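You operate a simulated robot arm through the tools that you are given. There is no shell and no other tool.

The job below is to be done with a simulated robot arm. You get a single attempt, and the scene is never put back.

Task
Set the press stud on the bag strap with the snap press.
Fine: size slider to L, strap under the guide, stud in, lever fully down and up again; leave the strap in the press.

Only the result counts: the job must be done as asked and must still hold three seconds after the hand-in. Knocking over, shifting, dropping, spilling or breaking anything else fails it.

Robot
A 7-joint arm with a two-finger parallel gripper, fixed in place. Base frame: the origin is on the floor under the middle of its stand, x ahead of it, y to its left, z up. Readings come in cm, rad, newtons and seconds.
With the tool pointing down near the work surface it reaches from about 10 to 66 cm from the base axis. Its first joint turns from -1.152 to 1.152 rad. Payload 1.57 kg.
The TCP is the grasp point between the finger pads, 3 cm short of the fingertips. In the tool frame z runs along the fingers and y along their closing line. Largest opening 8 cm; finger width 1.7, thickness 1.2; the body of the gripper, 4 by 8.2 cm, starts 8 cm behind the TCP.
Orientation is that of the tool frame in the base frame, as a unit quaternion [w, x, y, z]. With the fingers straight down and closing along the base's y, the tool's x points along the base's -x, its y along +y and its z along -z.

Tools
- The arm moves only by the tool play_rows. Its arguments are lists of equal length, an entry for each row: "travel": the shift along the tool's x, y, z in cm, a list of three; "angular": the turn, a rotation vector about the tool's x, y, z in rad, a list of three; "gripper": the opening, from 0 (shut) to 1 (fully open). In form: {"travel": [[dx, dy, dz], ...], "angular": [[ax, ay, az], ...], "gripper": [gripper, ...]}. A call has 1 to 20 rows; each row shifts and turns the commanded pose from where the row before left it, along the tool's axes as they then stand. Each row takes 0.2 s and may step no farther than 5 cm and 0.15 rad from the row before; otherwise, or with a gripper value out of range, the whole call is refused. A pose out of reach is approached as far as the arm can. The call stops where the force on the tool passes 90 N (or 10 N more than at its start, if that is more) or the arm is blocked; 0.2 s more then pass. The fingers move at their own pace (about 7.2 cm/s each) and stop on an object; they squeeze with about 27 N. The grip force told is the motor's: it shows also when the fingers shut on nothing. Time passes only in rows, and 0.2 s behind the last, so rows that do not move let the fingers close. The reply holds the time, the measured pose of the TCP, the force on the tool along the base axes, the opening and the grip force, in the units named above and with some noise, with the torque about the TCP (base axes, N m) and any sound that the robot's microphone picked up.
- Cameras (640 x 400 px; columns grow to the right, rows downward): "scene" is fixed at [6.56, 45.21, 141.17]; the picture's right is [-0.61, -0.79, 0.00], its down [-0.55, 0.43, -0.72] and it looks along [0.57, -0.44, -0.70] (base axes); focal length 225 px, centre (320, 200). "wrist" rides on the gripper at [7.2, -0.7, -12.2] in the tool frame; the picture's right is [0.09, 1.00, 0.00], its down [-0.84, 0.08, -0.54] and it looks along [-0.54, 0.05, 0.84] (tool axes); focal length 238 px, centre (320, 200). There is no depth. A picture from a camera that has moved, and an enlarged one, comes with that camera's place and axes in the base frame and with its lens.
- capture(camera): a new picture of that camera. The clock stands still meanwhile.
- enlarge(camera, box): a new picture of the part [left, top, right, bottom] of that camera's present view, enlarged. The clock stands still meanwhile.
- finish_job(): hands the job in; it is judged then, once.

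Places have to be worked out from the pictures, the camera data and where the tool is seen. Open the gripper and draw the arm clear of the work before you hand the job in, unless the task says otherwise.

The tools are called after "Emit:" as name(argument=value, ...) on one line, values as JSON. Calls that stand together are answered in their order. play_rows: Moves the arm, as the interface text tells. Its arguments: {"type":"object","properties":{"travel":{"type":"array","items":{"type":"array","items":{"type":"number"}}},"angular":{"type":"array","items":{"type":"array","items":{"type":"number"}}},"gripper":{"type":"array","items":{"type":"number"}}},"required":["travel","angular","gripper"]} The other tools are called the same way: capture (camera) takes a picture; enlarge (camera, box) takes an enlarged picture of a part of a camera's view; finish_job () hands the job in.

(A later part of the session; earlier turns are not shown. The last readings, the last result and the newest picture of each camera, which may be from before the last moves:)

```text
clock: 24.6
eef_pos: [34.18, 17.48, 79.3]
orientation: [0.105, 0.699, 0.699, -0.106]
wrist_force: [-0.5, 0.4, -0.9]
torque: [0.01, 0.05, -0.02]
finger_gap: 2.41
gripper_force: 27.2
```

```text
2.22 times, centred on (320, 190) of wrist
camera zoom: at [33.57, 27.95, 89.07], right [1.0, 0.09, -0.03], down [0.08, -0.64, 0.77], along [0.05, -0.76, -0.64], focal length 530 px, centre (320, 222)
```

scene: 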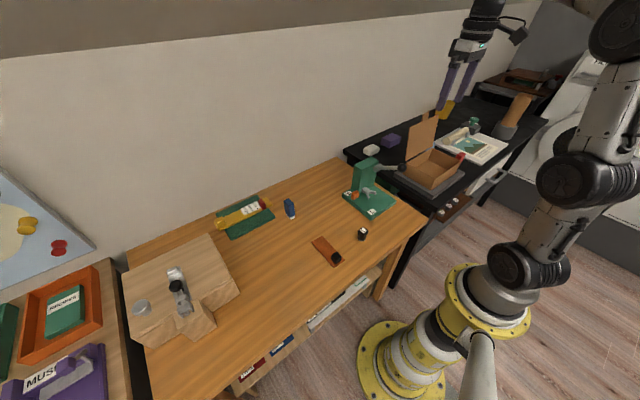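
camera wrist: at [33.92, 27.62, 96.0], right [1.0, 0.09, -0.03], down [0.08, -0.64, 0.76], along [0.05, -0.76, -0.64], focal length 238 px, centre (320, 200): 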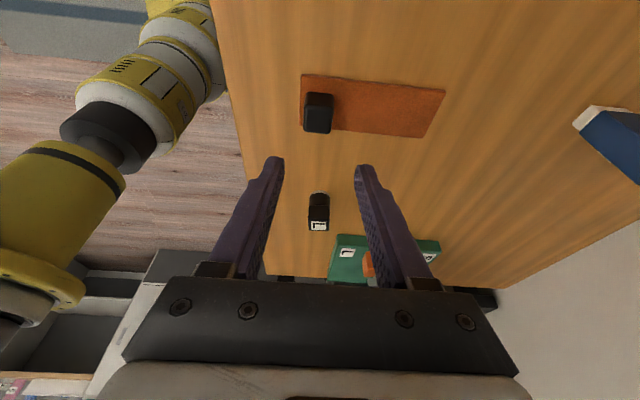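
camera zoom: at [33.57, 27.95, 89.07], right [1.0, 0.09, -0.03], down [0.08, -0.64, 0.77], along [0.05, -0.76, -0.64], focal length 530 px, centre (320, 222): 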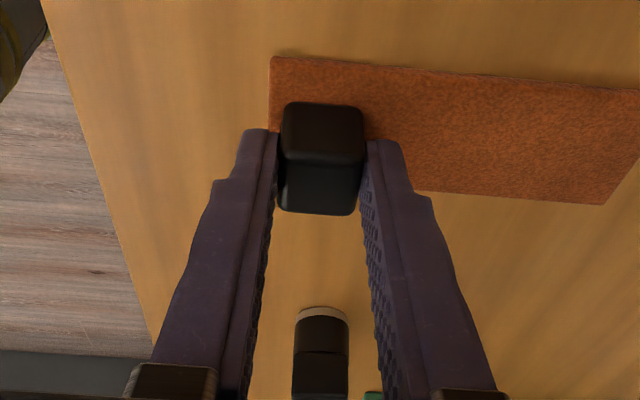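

Handle is gripped (2.4 cm, 27 N). I lift it 8 cm, look, and then carry it level toward the press.

Emit:
play_rows(travel=[[-0.3, 0, -0.95], [-0.59, 0, -1.91], [-0.59, 0, -1.91], [-0.59, 0, -1.91], [-0.3, 0, -0.95], [0, 0, 0]], angular=[[0, 0, 0], [0, 0, 0], [0, 0, 0], [0, 0, 0], [0, 0, 0], [0, 0, 0]], gripper=[0.1, 0.1, 0.1, 0.1, 0.1, 0.1])

Emit:
capture(camera="wrist")

Emit:
enlarge(camera="scene", box=[290, 190, 390, 270])

```text
clock: 26.0
eef_pos: [34.15, 17.57, 87.53]
orientation: [0.106, 0.699, 0.699, -0.106]
wrist_force: [-0.9, -0.3, -0.3]
torque: [-0.03, 0.04, 0.0]
finger_gap: 2.38
gripper_force: 27.0
```

```text
taken
camera wrist: at [33.55, 28.17, 97.28], right [1.0, 0.09, -0.03], down [0.08, -0.64, 0.76], along [0.05, -0.76, -0.64], focal length 238 px, centre (320, 200)
```

wrist: 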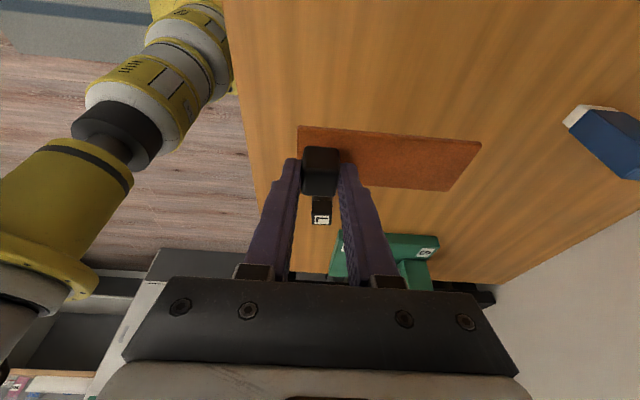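

```text
5.00 times, centred on (340, 230) of scene
camera zoom: at [6.56, 45.21, 141.17], right [-0.61, -0.79, 0.0], down [-0.55, 0.43, -0.72], along [0.57, -0.44, -0.7], focal length 1126 px, centre (220, 50)
```

zoom: 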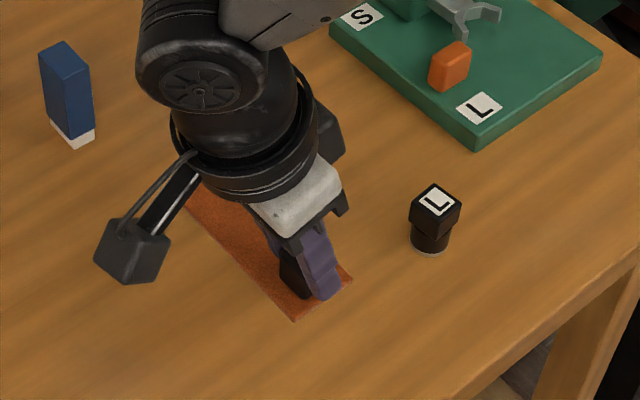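

The strap rose rigidly with the gripper. I carry it across to y≈−11.9, keeping x, well above the stud and the slider.

Emit:
play_rows(travel=[[-1.2, 0, 0.37], [-2.4, 0, 0.74], [-2.4, 0, 0.74], [-2.4, 0, 0.74], [-2.4, 0, 0.74], [-2.4, 0, 0.74], [-2.4, 0, 0.74], [-2.4, 0, 0.74], [-2.4, 0, 0.74], [-2.4, 0, 0.74], [-2.4, 0, 0.74], [-2.0, 0, 0.62], [-0.88, 0, 0.27], [0, 0, 0]], angular=[[0, 0, 0], [0, 0, 0], [0, 0, 0], [0, 0, 0], [0, 0, 0], [0, 0, 0], [0, 0, 0], [0, 0, 0], [0, 0, 0], [0, 0, 0], [0, 0, 0], [0, 0, 0], [0, 0, 0], [0, 0, 0]], gripper=[0.1, 0.1, 0.1, 0.1, 0.1, 0.1, 0.1, 0.1, 0.1, 0.1, 0.1, 0.1, 0.1, 0.1])

Emit:
capture(camera="wrist")

Emit:
enlarge(camera="scene", box=[330, 145, 430, 225])

```text
clock: 29.0
eef_pos: [34.42, -11.83, 87.3]
orientation: [0.105, 0.699, 0.699, -0.105]
wrist_force: [0.4, -0.8, -1.2]
torque: [0.02, 0.0, 0.01]
finger_gap: 2.42
gripper_force: 26.6
```

```text
taken
camera wrist: at [33.77, -1.46, 97.05], right [1.0, 0.09, -0.03], down [0.08, -0.64, 0.77], along [0.05, -0.76, -0.64], focal length 238 px, centre (320, 200)
```

wrist: 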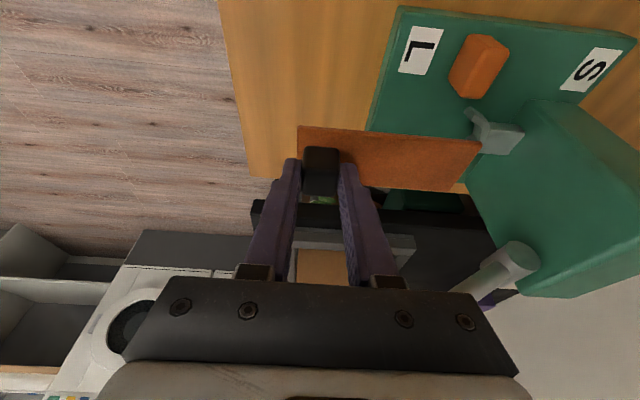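

```text
5.00 times, centred on (380, 185) of scene
camera zoom: at [6.56, 45.21, 141.17], right [-0.61, -0.79, 0.0], down [-0.55, 0.43, -0.72], along [0.57, -0.44, -0.7], focal length 1126 px, centre (20, 275)
```

zoom: 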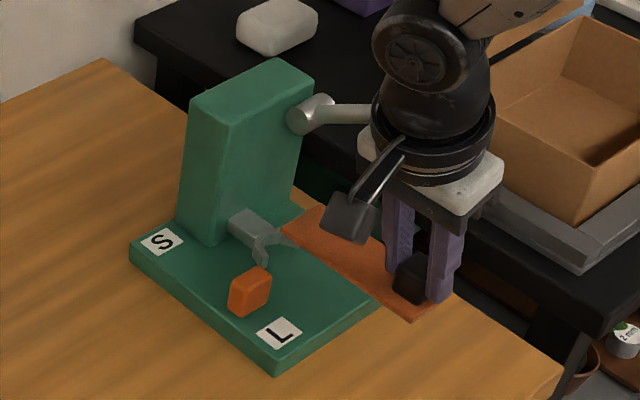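

Emit:
enlarge(camera="wrist", box=[280, 90, 540, 220])

Emit:
enlarge(camera="scene", box=[365, 175, 425, 215])

```text
2.46 times, centred on (410, 155) of wrist
camera zoom: at [33.77, -1.46, 97.05], right [1.0, 0.09, -0.03], down [0.08, -0.64, 0.77], along [0.05, -0.76, -0.64], focal length 587 px, centre (98, 311)
```

zoom: 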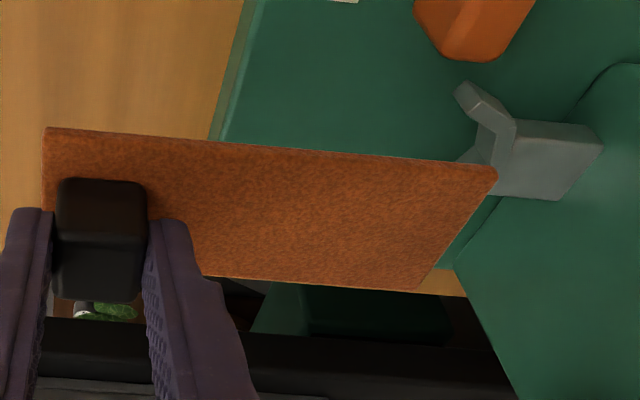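

```text
10.00 times, centred on (395, 195) of scene
camera zoom: at [6.56, 45.21, 141.17], right [-0.61, -0.79, 0.0], down [-0.55, 0.43, -0.72], along [0.57, -0.44, -0.7], focal length 2252 px, centre (-430, 250)
```

zoom: 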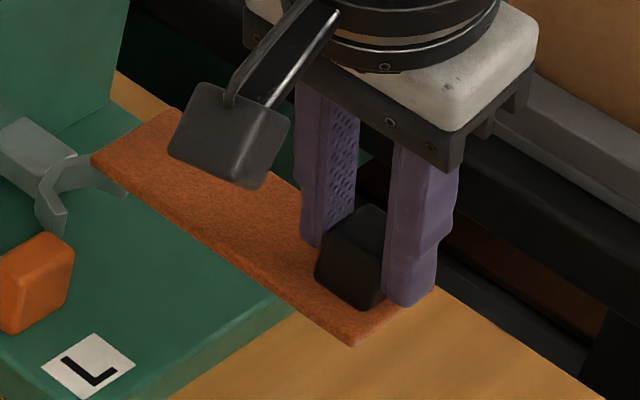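

Strap end is at x≈45.2, centred at y≈−12.3, in line with the fork. I back off 1 cm in x and lower it in front of the fork to just above the press base.

Emit:
play_rows(travel=[[0, -1.0, 0], [0.52, 0, 1.68], [0.52, 0, 1.68], [0.4, 0, 1.3], [0.2, 0, 0.65], [0, 0, 0]], angular=[[0, 0, 0], [0, 0, 0], [0, 0, 0], [0, 0, 0], [0, 0, 0], [0, 0, 0]], gripper=[0.1, 0.1, 0.1, 0.1, 0.1, 0.1])

Emit:
capture(camera="wrist")

Emit:
enlarge(camera="scene", box=[350, 175, 410, 220])

```text
clock: 30.4
eef_pos: [33.46, -12.0, 81.87]
orientation: [0.105, 0.699, 0.699, -0.106]
wrist_force: [-0.1, -1.5, -0.4]
torque: [-0.04, 0.02, 0.0]
finger_gap: 2.38
gripper_force: 27.0
```

```text
taken
camera wrist: at [32.75, -1.44, 91.6], right [1.0, 0.09, -0.03], down [0.08, -0.64, 0.77], along [0.05, -0.76, -0.64], focal length 238 px, centre (320, 200)
```

wrist: 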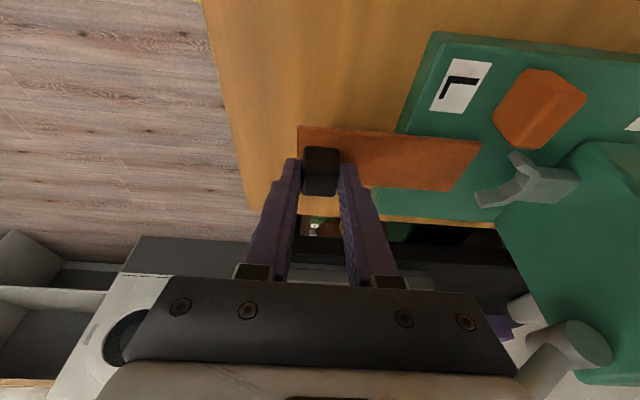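

```text
8.89 times, centred on (380, 198) of scene
camera zoom: at [6.56, 45.21, 141.17], right [-0.61, -0.79, 0.0], down [-0.55, 0.43, -0.72], along [0.57, -0.44, -0.7], focal length 2002 px, centre (-213, 222)
```

zoom: 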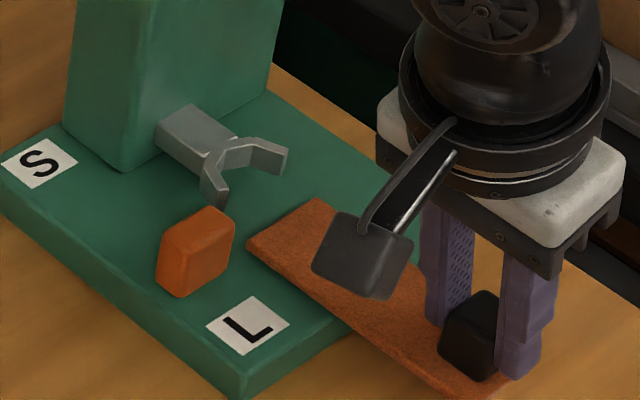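

The strap hovers slightly above the base. I lower in small steps until I feel contact.

Emit:
play_rows(travel=[[0.059, 0, 0.19], [0.059, 0, 0.19], [0.059, 0, 0.19], [0, 0, 0]], angular=[[0, 0, 0], [0, 0, 0], [0, 0, 0], [0, 0, 0]], gripper=[0.1, 0.1, 0.1, 0.1])

```text
clock: 31.4
eef_pos: [33.41, -11.86, 81.18]
orientation: [0.107, 0.699, 0.699, -0.105]
wrist_force: [-2.1, -2.6, 11.5]
torque: [-0.2, -0.53, -0.1]
finger_gap: 2.47
gripper_force: 26.9
```

Contact with ~11 N: the strap lies on the base. I raise it 0.25 cm and slide it +x in small steps under the fork.

Emit:
play_rows(travel=[[-0.074, 0, -0.239], [0, 0.4, 0], [0, 0.4, 0], [0, 0.4, 0], [0, 0.4, 0], [0, 0.4, 0], [0, 0.4, 0], [0, 0.4, 0], [0, 0, 0]], angular=[[0, 0, 0], [0, 0, 0], [0, 0, 0], [0, 0, 0], [0, 0, 0], [0, 0, 0], [0, 0, 0], [0, 0, 0], [0, 0, 0]], gripper=[0.1, 0.1, 0.1, 0.1, 0.1, 0.1, 0.1, 0.1, 0.1])

Emit:
enlarge(camera="wrist", box=[280, 80, 600, 240])

Emit:
enlarge(camera="scene", box=[350, 175, 410, 220])

```text
clock: 33.4
eef_pos: [36.3, -11.82, 81.49]
orientation: [0.106, 0.699, 0.699, -0.105]
wrist_force: [-0.1, -0.4, -1.1]
torque: [0.01, 0.02, -0.03]
finger_gap: 2.39
gripper_force: 26.8
```

```text
2.00 times, centred on (440, 160) of wrist
camera zoom: at [35.6, -1.36, 91.25], right [1.0, 0.09, -0.03], down [0.08, -0.64, 0.76], along [0.05, -0.76, -0.64], focal length 477 px, centre (80, 280)
```

zoom: 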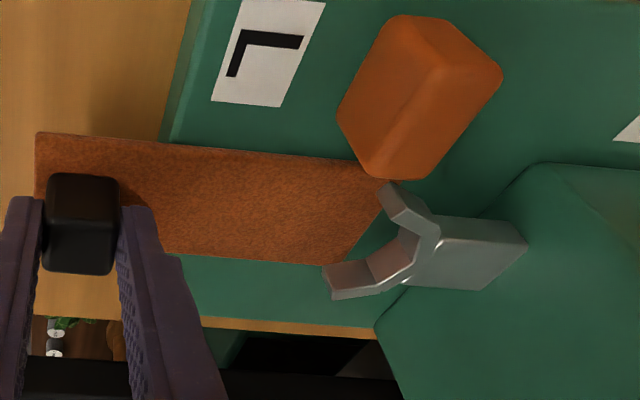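

```text
8.89 times, centred on (380, 198) of scene
camera zoom: at [6.56, 45.21, 141.17], right [-0.61, -0.79, 0.0], down [-0.55, 0.43, -0.72], along [0.57, -0.44, -0.7], focal length 2002 px, centre (-213, 222)
```

zoom: 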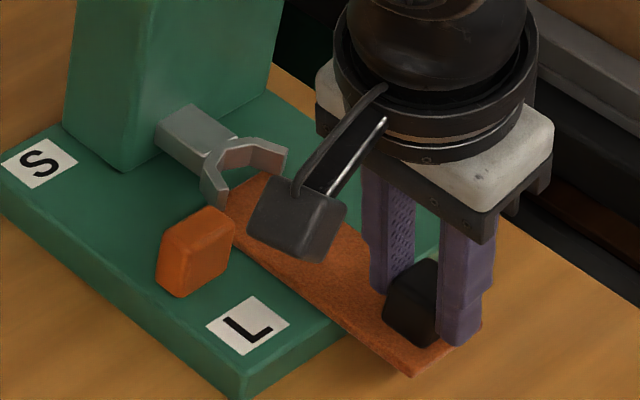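

The strap's end is passing under the fork with no force. I continue 3 cm further and check again.

Emit:
play_rows(travel=[[0, 0.4, 0], [0, 0.4, 0], [0, 0.4, 0], [0, 0.4, 0], [0, 0.4, 0], [0, 0.4, 0], [0, 0.4, 0], [0, 0, 0]], angular=[[0, 0, 0], [0, 0, 0], [0, 0, 0], [0, 0, 0], [0, 0, 0], [0, 0, 0], [0, 0, 0], [0, 0, 0]], gripper=[0.1, 0.1, 0.1, 0.1, 0.1, 0.1, 0.1, 0.1])

Emit:
enlarge(camera="wrist", box=[280, 80, 600, 240])

Emit:
enlarge(camera="scene", box=[350, 175, 410, 220])

```text
clock: 35.2
eef_pos: [39.02, -11.82, 81.63]
orientation: [0.107, 0.699, 0.699, -0.106]
wrist_force: [1.2, -0.7, -0.5]
torque: [-0.02, 0.05, -0.01]
finger_gap: 2.38
gripper_force: 27.2
```

```text
2.00 times, centred on (440, 160) of wrist
camera zoom: at [38.3, -1.26, 91.24], right [1.0, 0.09, -0.03], down [0.08, -0.64, 0.76], along [0.05, -0.76, -0.64], focal length 477 px, centre (80, 280)
```

zoom: 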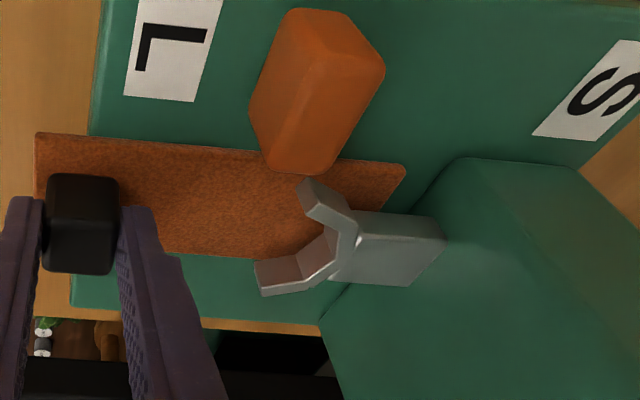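

```text
8.89 times, centred on (380, 198) of scene
camera zoom: at [6.56, 45.21, 141.17], right [-0.61, -0.79, 0.0], down [-0.55, 0.43, -0.72], along [0.57, -0.44, -0.7], focal length 2002 px, centre (-213, 222)
```

zoom: 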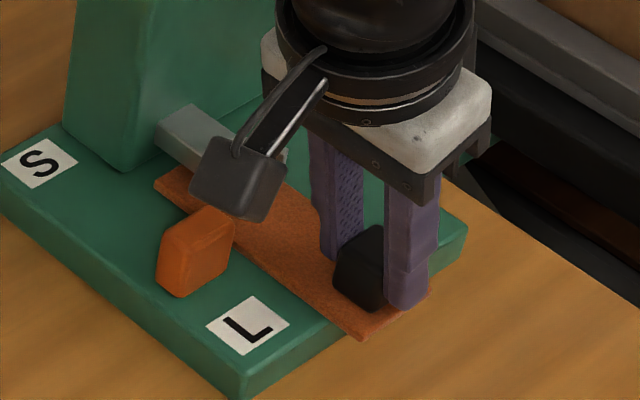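

The strap end is at about x≈49.8, ~1.5 cm from the column face. I slide on gently until it reaches the natural stop.

Emit:
play_rows(travel=[[0, 0.4, 0], [0, 0.4, 0], [0, 0.2, 0], [0, 0.2, 0], [0, 0, 0]], angular=[[0, 0, 0], [0, 0, 0], [0, 0, 0], [0, 0, 0], [0, 0, 0]], gripper=[0.1, 0.1, 0.1, 0.1, 0.1])

Emit:
enlarge(camera="wrist", box=[280, 80, 600, 240])

```text
clock: 36.4
eef_pos: [40.13, -11.83, 81.48]
orientation: [0.105, 0.698, 0.7, -0.105]
wrist_force: [-0.8, -0.3, 0.6]
torque: [-0.01, 0.02, -0.05]
finger_gap: 2.43
gripper_force: 26.7
```

```text
2.00 times, centred on (440, 160) of wrist
camera zoom: at [39.43, -1.34, 91.22], right [1.0, 0.09, -0.03], down [0.08, -0.64, 0.77], along [0.05, -0.76, -0.64], focal length 477 px, centre (80, 280)
```

zoom: 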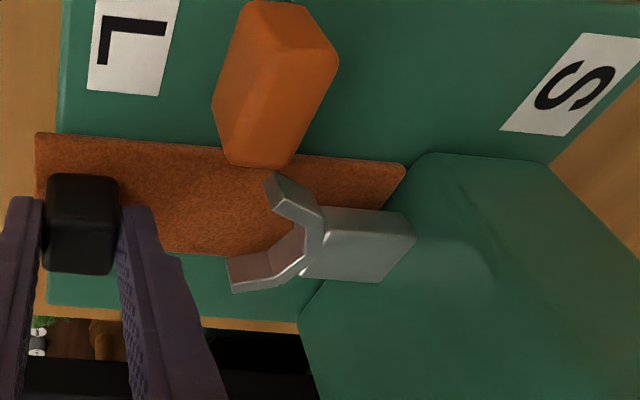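

Emit:
play_rows(travel=[[0, 0.15, 0], [0, 0.15, 0], [0, 0, 0]], angular=[[0, 0, 0], [0, 0, 0], [0, 0, 0]], gripper=[0.1, 0.1, 0.1])

```text
clock: 37.2
eef_pos: [40.25, -11.86, 81.38]
orientation: [0.106, 0.699, 0.699, -0.108]
wrist_force: [-17.3, 1.2, 24.4]
torque: [-0.05, 0.42, -0.11]
finger_gap: 2.41
gripper_force: 27.0
```

Contact with the column face: the strap is fully home. I back off 0.25 cm, lower onto the base, and check the readings before releasing.

Emit:
play_rows(travel=[[0, -0.25, 0], [0, 0, 0], [0.05, 0, 0.16], [0.03, 0, 0.1], [0, 0, 0]], angular=[[0, 0, 0], [0, 0, 0], [0, 0, 0], [0, 0, 0], [0, 0, 0]], gripper=[0.1, 0.1, 0.1, 0.1, 0.1])

```text
clock: 38.4
eef_pos: [40.24, -11.75, 81.28]
orientation: [0.107, 0.699, 0.7, -0.104]
wrist_force: [-7.6, 2.5, 23.4]
torque: [-0.07, 0.33, -0.14]
finger_gap: 2.39
gripper_force: 27.2
```

The strap is on the base. I ease the downward load, open the fingers, and withdraw along the tool axis.

Emit:
play_rows(travel=[[-0.03, 0, -0.1], [0, 0, 0], [0, 0, 0], [0, 0, 0], [0, 0, -1], [0, 0, -2], [0, 0, -3], [0, 0, -3], [0, 0, 0]], angular=[[0, 0, 0], [0, 0, 0], [0, 0, 0], [0, 0, 0], [0, 0, 0], [0, 0, 0], [0, 0, 0], [0, 0, 0], [0, 0, 0]], gripper=[0.1, 0.5, 0.5, 0.5, 0.5, 0.5, 0.5, 0.5, 0.5])

Emit:
capture(camera="wrist")

Emit:
enlarge(camera="scene", box=[350, 175, 410, 220])

```text
clock: 40.4
eef_pos: [40.28, -8.93, 89.93]
orientation: [0.105, 0.699, 0.699, -0.107]
wrist_force: [0.3, -0.7, -0.4]
torque: [-0.02, -0.03, 0.02]
finger_gap: 4.01
gripper_force: 0.0
```

```text
taken
camera wrist: at [39.65, 1.57, 99.69], right [1.0, 0.09, -0.03], down [0.08, -0.64, 0.77], along [0.05, -0.76, -0.64], focal length 238 px, centre (320, 200)
```

wrist: 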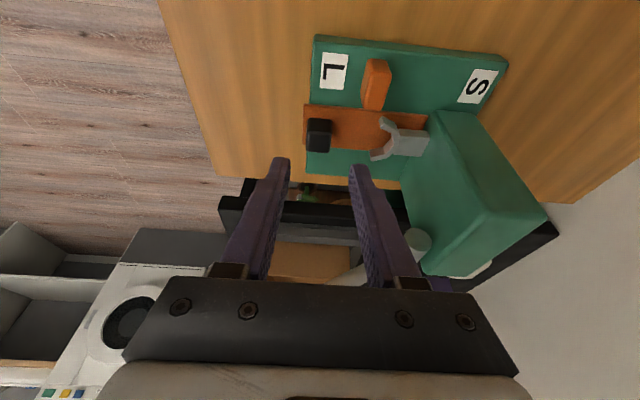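

```text
8.89 times, centred on (380, 198) of scene
camera zoom: at [6.55, 45.21, 141.17], right [-0.61, -0.79, 0.0], down [-0.55, 0.43, -0.72], along [0.57, -0.44, -0.7], focal length 2002 px, centre (-213, 222)
```

zoom: 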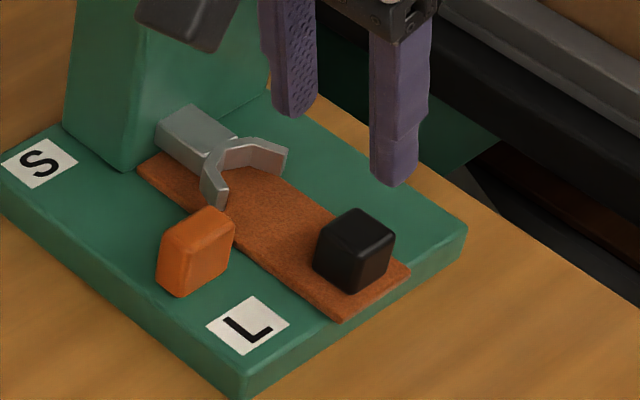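

The strap lies flat on the base under the fork, handle outside. I zoom in on the fork to determine where the stud must go.

Emit:
enlarge(camera="wrist", box=[350, 100, 450, 170])

Emit:
enlarge(camera="scene", box=[362, 182, 392, 204])

```text
5.71 times, centred on (400, 135) of wrist
camera zoom: at [39.65, 1.57, 99.69], right [1.0, 0.09, -0.03], down [0.08, -0.64, 0.77], along [0.05, -0.76, -0.64], focal length 1362 px, centre (-137, 571)
```

zoom: 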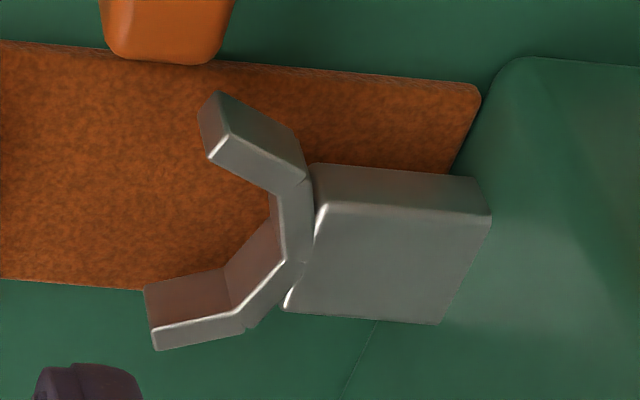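

```text
16.00 times, centred on (377, 193) of scene
camera zoom: at [6.55, 45.21, 141.17], right [-0.61, -0.79, 0.0], down [-0.55, 0.43, -0.72], along [0.57, -0.44, -0.7], focal length 3603 px, centre (-592, 312)
```

zoom: 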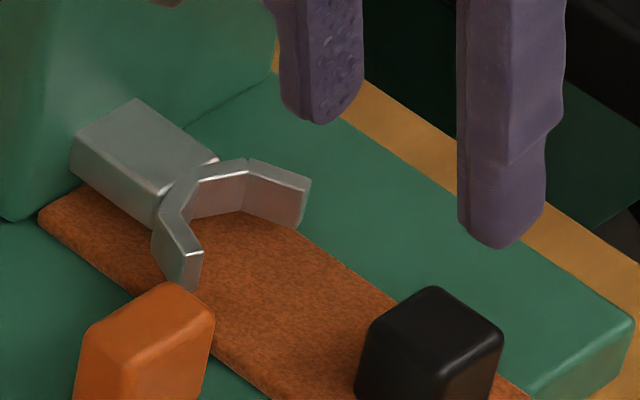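

The fork's inner arc has a radius of ~1.5 cm centred around (46.3, −12.5), and its top is at z≈80. Now I go over to the stud and hover for alignment.

Emit:
play_rows(travel=[[2.92, -0.96, -0.3], [2.92, -0.96, -0.3], [2.92, -0.96, -0.3], [2.92, -0.96, -0.3], [2.92, -0.96, -0.3], [0, 0, 0]], angular=[[0, 0, 0], [0, 0, 0], [0, 0, 0], [0, 0, 0], [0, 0, 0], [0, 0, 0]], gripper=[0.6, 0.6, 0.6, 0.6, 0.6, 0.6])

Emit:
enlarge(camera="wrist", box=[240, 60, 400, 240])

Emit:
enlarge(camera="scene", box=[330, 205, 390, 250])

```text
clock: 41.8
eef_pos: [35.54, 5.44, 86.9]
orientation: [0.106, 0.699, 0.699, -0.106]
wrist_force: [0.0, 0.0, 0.0]
torque: [0.0, -0.01, 0.02]
finger_gap: 4.78
gripper_force: 0.1
```

```text
2.22 times, centred on (320, 150) of wrist
camera zoom: at [34.8, 15.82, 96.6], right [1.0, 0.09, -0.03], down [0.08, -0.64, 0.76], along [0.05, -0.76, -0.64], focal length 530 px, centre (320, 311)
```

zoom: 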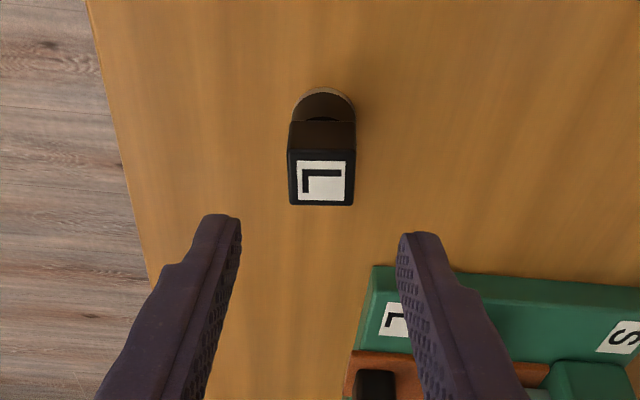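

```text
8.89 times, centred on (360, 228) of scene
camera zoom: at [6.55, 45.21, 141.17], right [-0.61, -0.79, 0.0], down [-0.55, 0.43, -0.72], along [0.57, -0.44, -0.7], focal length 2002 px, centre (-36, -44)
```

zoom: 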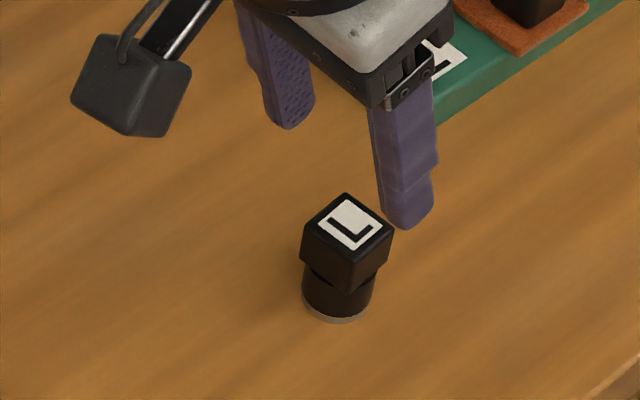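

Stud top centre comes to about (35.5, 3.6, 79.75), cube nearly square to the fingers. I descend partway around it and check.

Emit:
play_rows(travel=[[-0.04, -0.02, 1.79], [-0.04, -0.02, 1.79], [0.2, 0, 0.7], [0, 0, 0]], angular=[[0, 0, 0], [0, 0, 0], [0, 0, 0], [0, 0, 0]], gripper=[0.6, 0.6, 0.6, 0.6])

Emit:
enlarge(camera="wrist", box=[240, 80, 400, 220])

Emit:
enlarge(camera="scene", box=[340, 205, 380, 245])

```text
clock: 42.8
eef_pos: [35.26, 4.15, 82.81]
orientation: [0.106, 0.699, 0.699, -0.107]
wrist_force: [-0.9, -0.2, 0.1]
torque: [0.02, -0.02, -0.03]
finger_gap: 4.78
gripper_force: 0.0
```

```text
2.86 times, centred on (320, 150) of wrist
camera zoom: at [34.75, 14.61, 92.55], right [1.0, 0.09, -0.03], down [0.08, -0.64, 0.77], along [0.05, -0.76, -0.64], focal length 681 px, centre (320, 343)
```

zoom: 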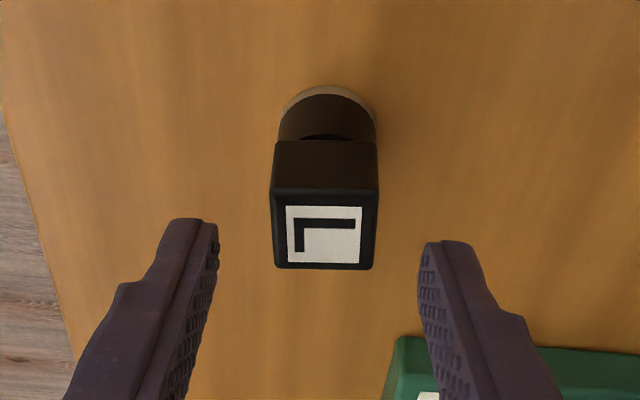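

```text
10.00 times, centred on (360, 225) of scene
camera zoom: at [6.56, 45.21, 141.17], right [-0.61, -0.79, 0.0], down [-0.55, 0.43, -0.72], along [0.57, -0.44, -0.7], focal length 2252 px, centre (-80, -50)
```

zoom: 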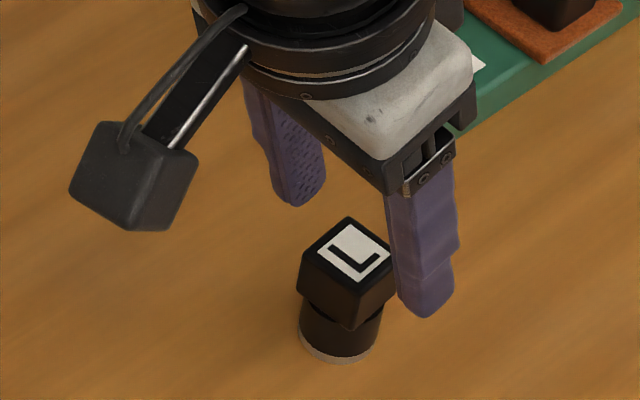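

Finger tips are level with the stud top and centred within ~0.15 cm. I lower 1.4 cm more so that the tips stay above the cylinder, then close.

Emit:
play_rows(travel=[[0.21, 0.06, 0.67], [0.21, 0.06, 0.67], [0, 0, 0], [0, 0, 0], [0, 0, 0], [0, 0, 0]], angular=[[0, 0, 0], [0, 0, 0], [0, 0, 0], [0, 0, 0], [0, 0, 0], [0, 0, 0]], gripper=[0.6, 0.6, 0.6, 0.15, 0.15, 0.15])

Emit:
enlarge(camera="wrist", box=[240, 80, 400, 220])

Emit:
enlarge(camera="scene", box=[340, 205, 380, 245])

```text
clock: 44.2
eef_pos: [35.51, 4.06, 81.58]
orientation: [0.107, 0.699, 0.699, -0.105]
wrist_force: [-0.1, 0.1, 0.3]
torque: [-0.01, 0.02, 0.0]
finger_gap: 2.51
gripper_force: 26.8
```

```text
2.86 times, centred on (320, 150) of wrist
camera zoom: at [34.86, 14.62, 91.2], right [1.0, 0.09, -0.03], down [0.08, -0.64, 0.77], along [0.05, -0.76, -0.64], focal length 681 px, centre (320, 343)
```

zoom: 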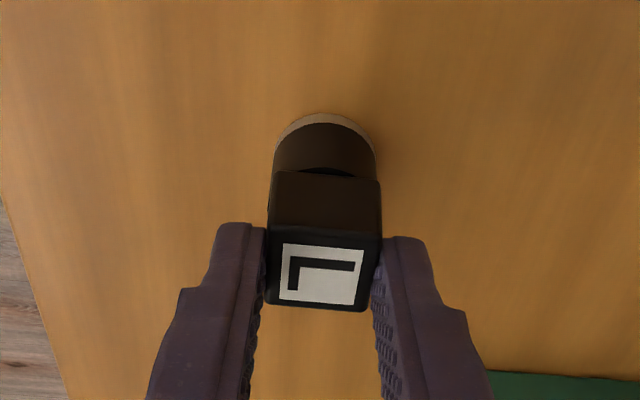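

```text
10.00 times, centred on (360, 225) of scene
camera zoom: at [6.56, 45.21, 141.17], right [-0.61, -0.79, 0.0], down [-0.55, 0.43, -0.72], along [0.57, -0.44, -0.7], focal length 2252 px, centre (-80, -50)
```

zoom: 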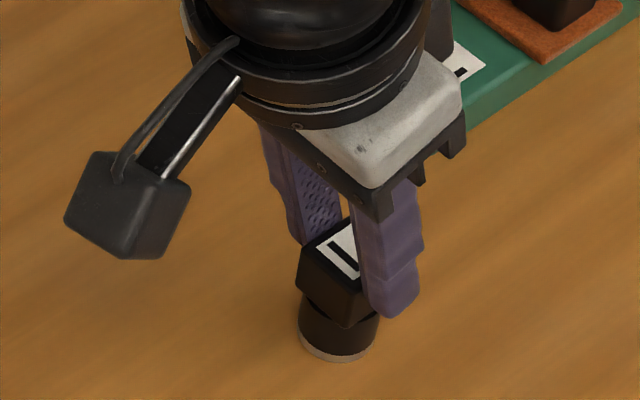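

Stud gripped at 2.5 cm with 27 N. I lift it 8 cm and carry it to just in front of and above the fork.

Emit:
play_rows(travel=[[-0.3, 0, -0.95], [-0.59, 0, -1.91], [-0.59, 0, -1.91], [-0.59, 0, -1.91], [-0.3, 0, -0.95], [-1.0, 0.6, 0.3], [-1.886, 1.19, 0.584], [-1.886, 1.19, 0.584], [-1.886, 1.19, 0.584], [-1.886, 1.19, 0.584], [-1.886, 1.19, 0.584], [-1.886, 1.19, 0.584], [-1.886, 1.19, 0.584], [-0.89, 0.57, 0.28], [0, 0, 0]], angular=[[0, 0, 0], [0, 0, 0], [0, 0, 0], [0, 0, 0], [0, 0, 0], [0, 0, 0], [0, 0, 0], [0, 0, 0], [0, 0, 0], [0, 0, 0], [0, 0, 0], [0, 0, 0], [0, 0, 0], [0, 0, 0], [0, 0, 0]], gripper=[0.15, 0.15, 0.15, 0.15, 0.15, 0.15, 0.15, 0.15, 0.15, 0.15, 0.15, 0.15, 0.15, 0.15, 0.15])

Emit:
capture(camera="wrist")

Emit:
enlarge(camera="scene", box=[345, 160, 415, 220])

```text
clock: 47.4
eef_pos: [45.06, -11.81, 89.4]
orientation: [0.105, 0.699, 0.7, -0.106]
wrist_force: [-0.1, -0.2, -0.3]
torque: [-0.03, -0.02, 0.01]
finger_gap: 2.51
gripper_force: 27.2
```

```text
taken
camera wrist: at [44.37, -1.28, 99.13], right [1.0, 0.09, -0.03], down [0.08, -0.64, 0.76], along [0.05, -0.76, -0.64], focal length 238 px, centre (320, 200)
```

wrist: 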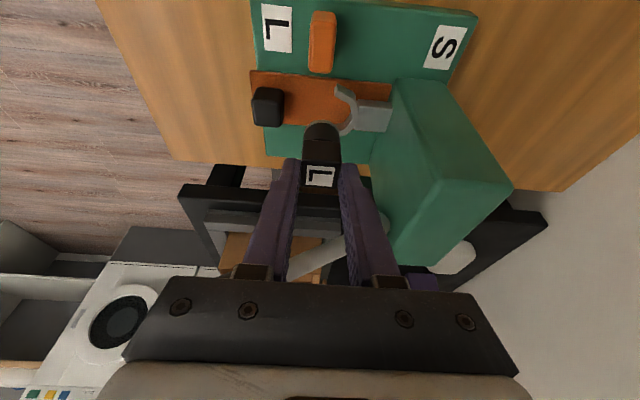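

```text
6.67 times, centred on (380, 190) of scene
camera zoom: at [6.56, 45.21, 141.17], right [-0.61, -0.79, 0.0], down [-0.55, 0.43, -0.72], along [0.57, -0.44, -0.7], focal length 1501 px, centre (-80, 267)
```

zoom: 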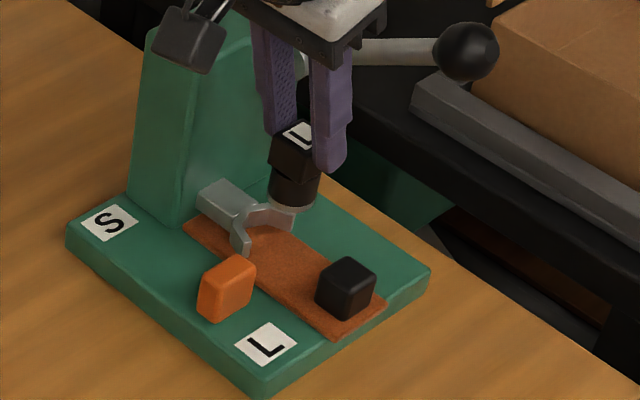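

Emit:
enlarge(camera="wrist", box=[240, 60, 420, 200])

Emit:
enlarge(camera="scene", box=[365, 175, 400, 205])

```text
2.86 times, centred on (330, 130) of wrist
camera zoom: at [44.37, -1.28, 99.13], right [1.0, 0.09, -0.03], down [0.08, -0.64, 0.76], along [0.05, -0.76, -0.64], focal length 681 px, centre (291, 400)
```

zoom: 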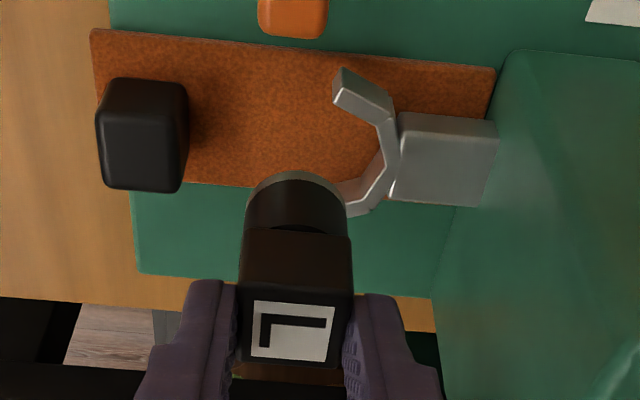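

```text
13.33 times, centred on (382, 190) of scene
camera zoom: at [6.56, 45.21, 141.17], right [-0.61, -0.79, 0.0], down [-0.55, 0.43, -0.72], along [0.57, -0.44, -0.7], focal length 3002 px, centre (-513, 333)
```

zoom: 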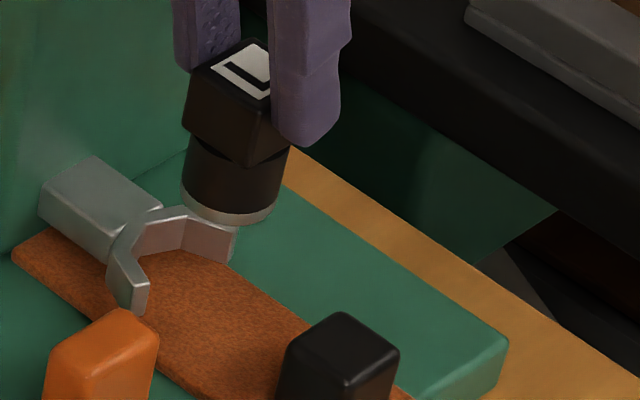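

From both cameras the stud is laterally within ~0.2 cm of the fork's centre line. I back off 0.7 cm in x and lower it in front of the fork to fork height, for a direct comparison.

Emit:
play_rows(travel=[[0, -0.66, 0], [0.377, 0, 1.218], [0.377, 0, 1.218], [0.377, 0, 1.218], [0.3, 0, 0.97], [0, 0, 0]], angular=[[0, 0, 0], [0, 0, 0], [0, 0, 0], [0, 0, 0], [0, 0, 0], [0, 0, 0]], gripper=[0.15, 0.15, 0.15, 0.15, 0.15, 0.15])

Emit:
enlarge(camera="wrist", box=[260, 80, 420, 200])

Emit:
enlarge(camera="scene", box=[365, 180, 400, 210])

```text
clock: 48.8
eef_pos: [44.51, -11.76, 84.63]
orientation: [0.106, 0.699, 0.699, -0.105]
wrist_force: [-0.7, -0.9, 0.1]
torque: [0.01, 0.01, 0.01]
finger_gap: 2.47
gripper_force: 26.9
```

```text
3.33 times, centred on (340, 140) of wrist
camera zoom: at [43.84, -1.26, 94.29], right [1.0, 0.09, -0.03], down [0.08, -0.64, 0.77], along [0.05, -0.76, -0.64], focal length 794 px, centre (253, 400)
```

zoom: 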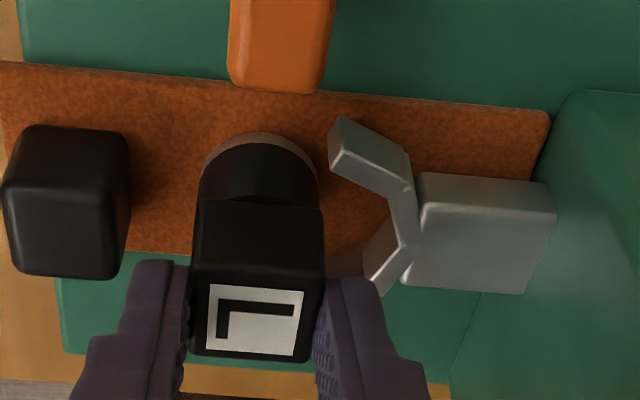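

```text
13.33 times, centred on (382, 195) of scene
camera zoom: at [6.56, 45.21, 141.17], right [-0.61, -0.79, 0.0], down [-0.55, 0.43, -0.72], along [0.57, -0.44, -0.7], focal length 3002 px, centre (-513, 267)
```

zoom: 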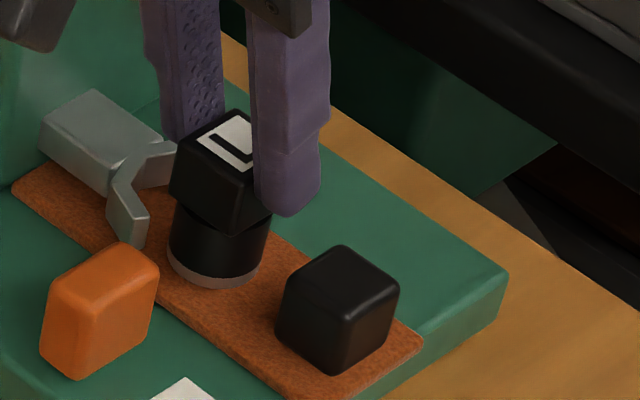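

The stud is in front of the fork just above the strap. I lower it in small steps to find the strap surface.

Emit:
play_rows(travel=[[0.059, 0, 0.19], [0.059, 0, 0.19], [0.059, 0, 0.19], [0, 0, 0]], angular=[[0, 0, 0], [0, 0, 0], [0, 0, 0], [0, 0, 0]], gripper=[0.15, 0.15, 0.15, 0.15])

```text
clock: 49.8
eef_pos: [44.53, -11.81, 84.17]
orientation: [0.108, 0.699, 0.699, -0.105]
wrist_force: [-4.7, -1.6, 18.8]
torque: [-0.33, 0.28, -0.05]
finger_gap: 2.5
gripper_force: 27.0
```

Contact at TCP z≈84.2 (19 N): the stud foot is on the strap. I lift 0.2 cm and slide toward the fork, reading the force after the first half.

Emit:
play_rows(travel=[[-0.059, 0, -0.19], [0, 0.2, 0], [0, 0.2, 0], [0, 0.2, 0], [0, 0.2, 0], [0, 0, 0]], angular=[[0, 0, 0], [0, 0, 0], [0, 0, 0], [0, 0, 0], [0, 0, 0], [0, 0, 0]], gripper=[0.15, 0.15, 0.15, 0.15, 0.15, 0.15])

Emit:
enlarge(camera="wrist", box=[260, 80, 420, 200])

Emit:
enlarge(camera="scene", box=[365, 180, 400, 210])

```text
clock: 51.2
eef_pos: [45.13, -11.63, 84.3]
orientation: [0.105, 0.698, 0.7, -0.105]
wrist_force: [-1.5, 1.4, 4.3]
torque: [0.02, 0.04, 0.0]
finger_gap: 2.52
gripper_force: 26.7
```

```text
3.33 times, centred on (340, 140) of wrist
camera zoom: at [44.47, -1.17, 93.96], right [1.0, 0.09, -0.03], down [0.08, -0.64, 0.76], along [0.05, -0.76, -0.64], focal length 794 px, centre (253, 400)
```

zoom: 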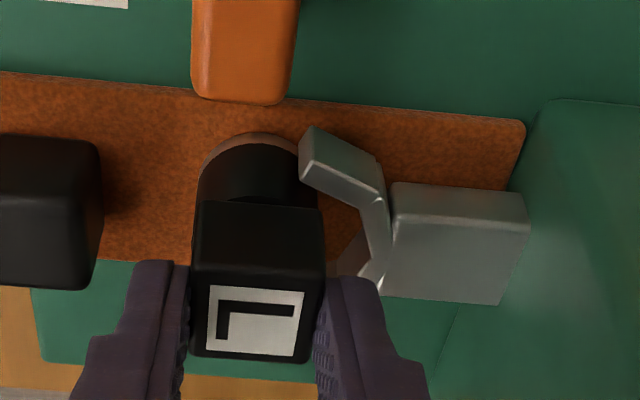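

```text
13.33 times, centred on (382, 195) of scene
camera zoom: at [6.55, 45.22, 141.17], right [-0.61, -0.79, 0.0], down [-0.55, 0.43, -0.72], along [0.57, -0.44, -0.7], focal length 3002 px, centre (-513, 267)
```

zoom: 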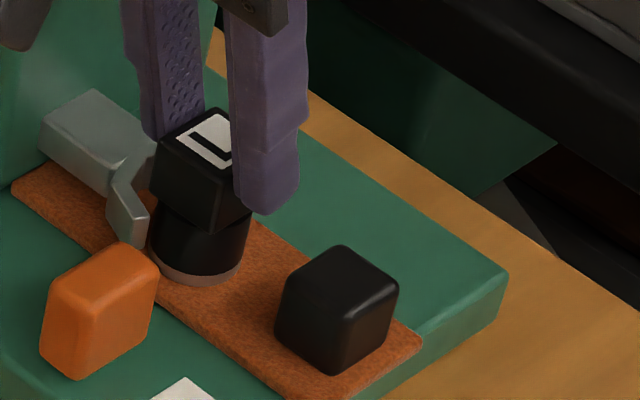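

No lateral resistance so far. I continue toward the fork in small steps.

Emit:
play_rows(travel=[[0, 0.2, 0], [0, 0.2, 0], [0, 0, 0]], angular=[[0, 0, 0], [0, 0, 0], [0, 0, 0]], gripper=[0.15, 0.15, 0.15])

```text
clock: 52.0
eef_pos: [45.46, -11.63, 84.26]
orientation: [0.105, 0.698, 0.7, -0.106]
wrist_force: [-0.1, -0.1, 0.4]
torque: [-0.03, 0.0, 0.02]
finger_gap: 2.51
gripper_force: 27.2
```

Emit:
play_rows(travel=[[0, 0.2, 0], [0, 0.15, 0], [0, 0, 0]], angular=[[0, 0, 0], [0, 0, 0], [0, 0, 0]], gripper=[0.15, 0.15, 0.15])

Emit:
enlarge(camera="wrist", box=[260, 80, 420, 200])

Emit:
enlarge(camera="scene", box=[365, 180, 400, 210])

```text
clock: 52.8
eef_pos: [45.88, -11.89, 84.42]
orientation: [0.106, 0.7, 0.699, -0.106]
wrist_force: [0.4, 0.0, -0.5]
torque: [0.02, -0.02, 0.0]
finger_gap: 2.52
gripper_force: 27.6
```

```text
3.33 times, centred on (340, 140) of wrist
camera zoom: at [45.26, -1.34, 93.99], right [1.0, 0.09, -0.03], down [0.08, -0.64, 0.76], along [0.05, -0.76, -0.64], focal length 794 px, centre (253, 400)
```

zoom: 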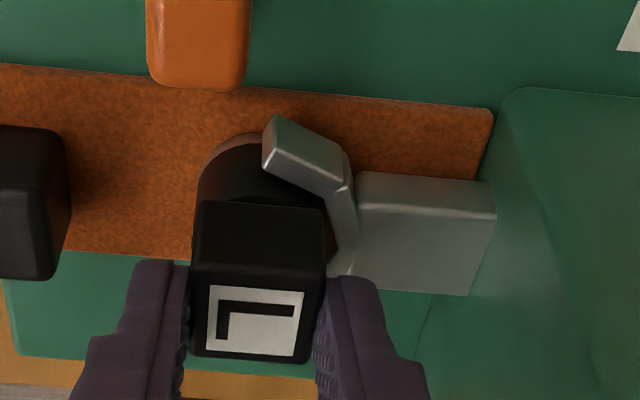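

```text
13.33 times, centred on (382, 195) of scene
camera zoom: at [6.56, 45.21, 141.17], right [-0.61, -0.79, 0.0], down [-0.55, 0.43, -0.72], along [0.57, -0.44, -0.7], focal length 3002 px, centre (-513, 267)
```

zoom: 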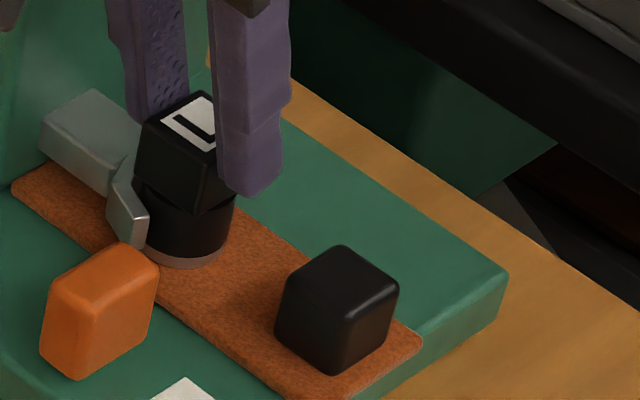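

The stud is entering between the prongs freely. I keep going gently until it seats against the fork's inner arc.

Emit:
play_rows(travel=[[0, 0.15, 0], [0, 0.15, 0], [0, 0, 0]], angular=[[0, 0, 0], [0, 0, 0], [0, 0, 0]], gripper=[0.15, 0.15, 0.15])

```text
clock: 53.6
eef_pos: [46.11, -11.85, 84.38]
orientation: [0.105, 0.699, 0.699, -0.107]
wrist_force: [-2.1, -1.7, -1.1]
torque: [-0.1, 0.08, -0.01]
finger_gap: 2.46
gripper_force: 26.9
```

Emit:
play_rows(travel=[[0, 0.1, 0], [0, 0, 0]], angular=[[0, 0, 0], [0, 0, 0]], gripper=[0.15, 0.15])

Emit:
enlarge(camera="wrist", box=[260, 80, 420, 200])

Emit:
enlarge(camera="scene", box=[365, 180, 400, 210])

```text
clock: 54.2
eef_pos: [46.23, -11.86, 84.38]
orientation: [0.105, 0.699, 0.7, -0.106]
wrist_force: [-5.8, -1.9, 1.1]
torque: [-0.05, 0.24, 0.01]
finger_gap: 2.48
gripper_force: 26.4
```

```text
3.33 times, centred on (340, 140) of wrist
camera zoom: at [45.56, -1.28, 93.98], right [1.0, 0.09, -0.03], down [0.08, -0.64, 0.76], along [0.05, -0.76, -0.64], focal length 794 px, centre (253, 400)
```

zoom: 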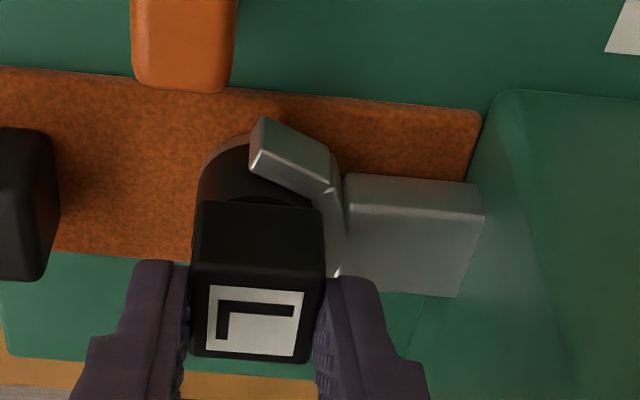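

```text
13.33 times, centred on (382, 195) of scene
camera zoom: at [6.54, 45.21, 141.18], right [-0.61, -0.79, 0.0], down [-0.55, 0.43, -0.72], along [0.57, -0.44, -0.7], focal length 3002 px, centre (-513, 267)
```

zoom: 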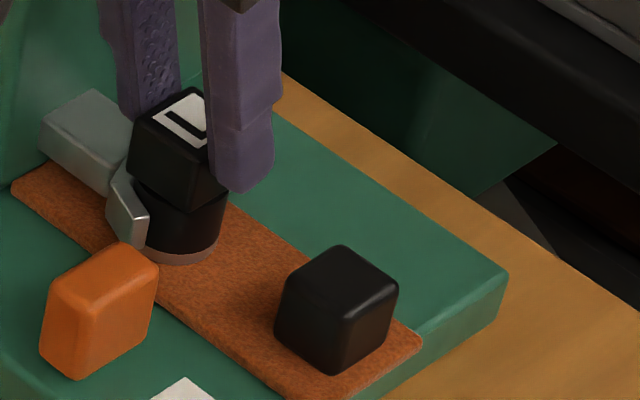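

Light contact (~6 N) at fork height: the stud is seated in the arc. I ease back 0.05 cm and lower it onto the strap.

Emit:
play_rows(travel=[[0, -0.06, 0], [0.04, 0, 0.13], [0.03, 0, 0.1], [0, 0, 0]], angular=[[0, 0, 0], [0, 0, 0], [0, 0, 0], [0, 0, 0]], gripper=[0.15, 0.15, 0.15, 0.15])

```text
clock: 55.2
eef_pos: [46.15, -11.84, 84.09]
orientation: [0.107, 0.699, 0.699, -0.106]
wrist_force: [-13.2, 0.4, 21.1]
torque: [-0.08, 0.54, -0.03]
finger_gap: 2.48
gripper_force: 26.4
```

The stud rests on the strap within the fork. I relax the load slightly, then open the fingers and lift straight off along the tool axis.

Emit:
play_rows(travel=[[-0.03, -0.07, -0.09], [0, 0, 0], [0, 0, 0], [0, 0, 0]], angular=[[0, 0, 0], [0, 0, 0], [0, 0, 0], [0, 0, 0]], gripper=[0.15, 0.15, 0.45, 0.45])

Emit:
enlarge(camera="wrist", box=[260, 80, 420, 200])

Emit:
enlarge(camera="scene", box=[365, 180, 400, 210])

```text
clock: 56.2
eef_pos: [46.11, -11.75, 84.1]
orientation: [0.106, 0.698, 0.7, -0.105]
wrist_force: [0.0, -0.3, -0.4]
torque: [-0.02, 0.0, -0.03]
finger_gap: 3.64
gripper_force: 0.1
```

```text
3.33 times, centred on (340, 140) of wrist
camera zoom: at [45.55, -1.29, 93.82], right [1.0, 0.09, -0.03], down [0.08, -0.64, 0.76], along [0.05, -0.76, -0.64], focal length 794 px, centre (253, 400)
```

zoom: 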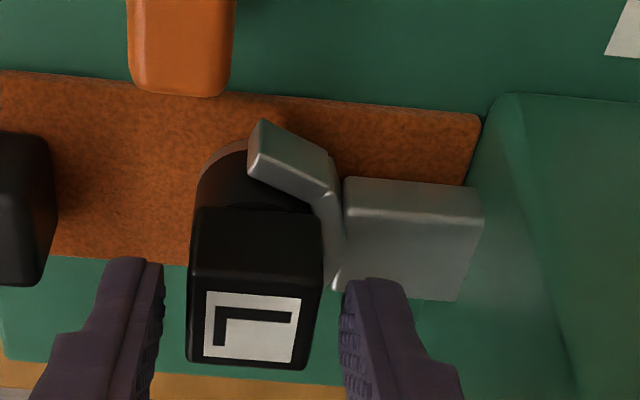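

```text
13.33 times, centred on (382, 195) of scene
camera zoom: at [6.56, 45.21, 141.17], right [-0.61, -0.79, 0.0], down [-0.55, 0.43, -0.72], along [0.57, -0.44, -0.7], focal length 3002 px, centre (-513, 267)
```

zoom: 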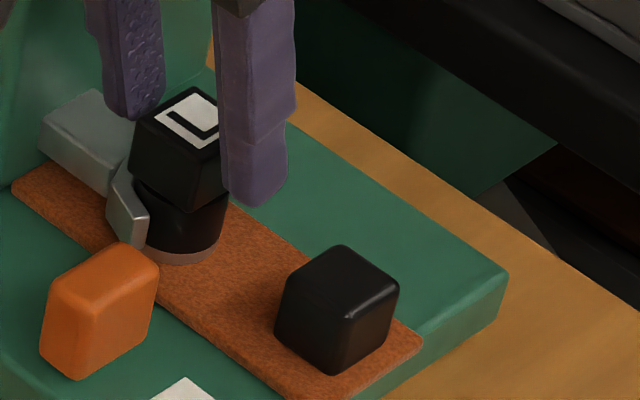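

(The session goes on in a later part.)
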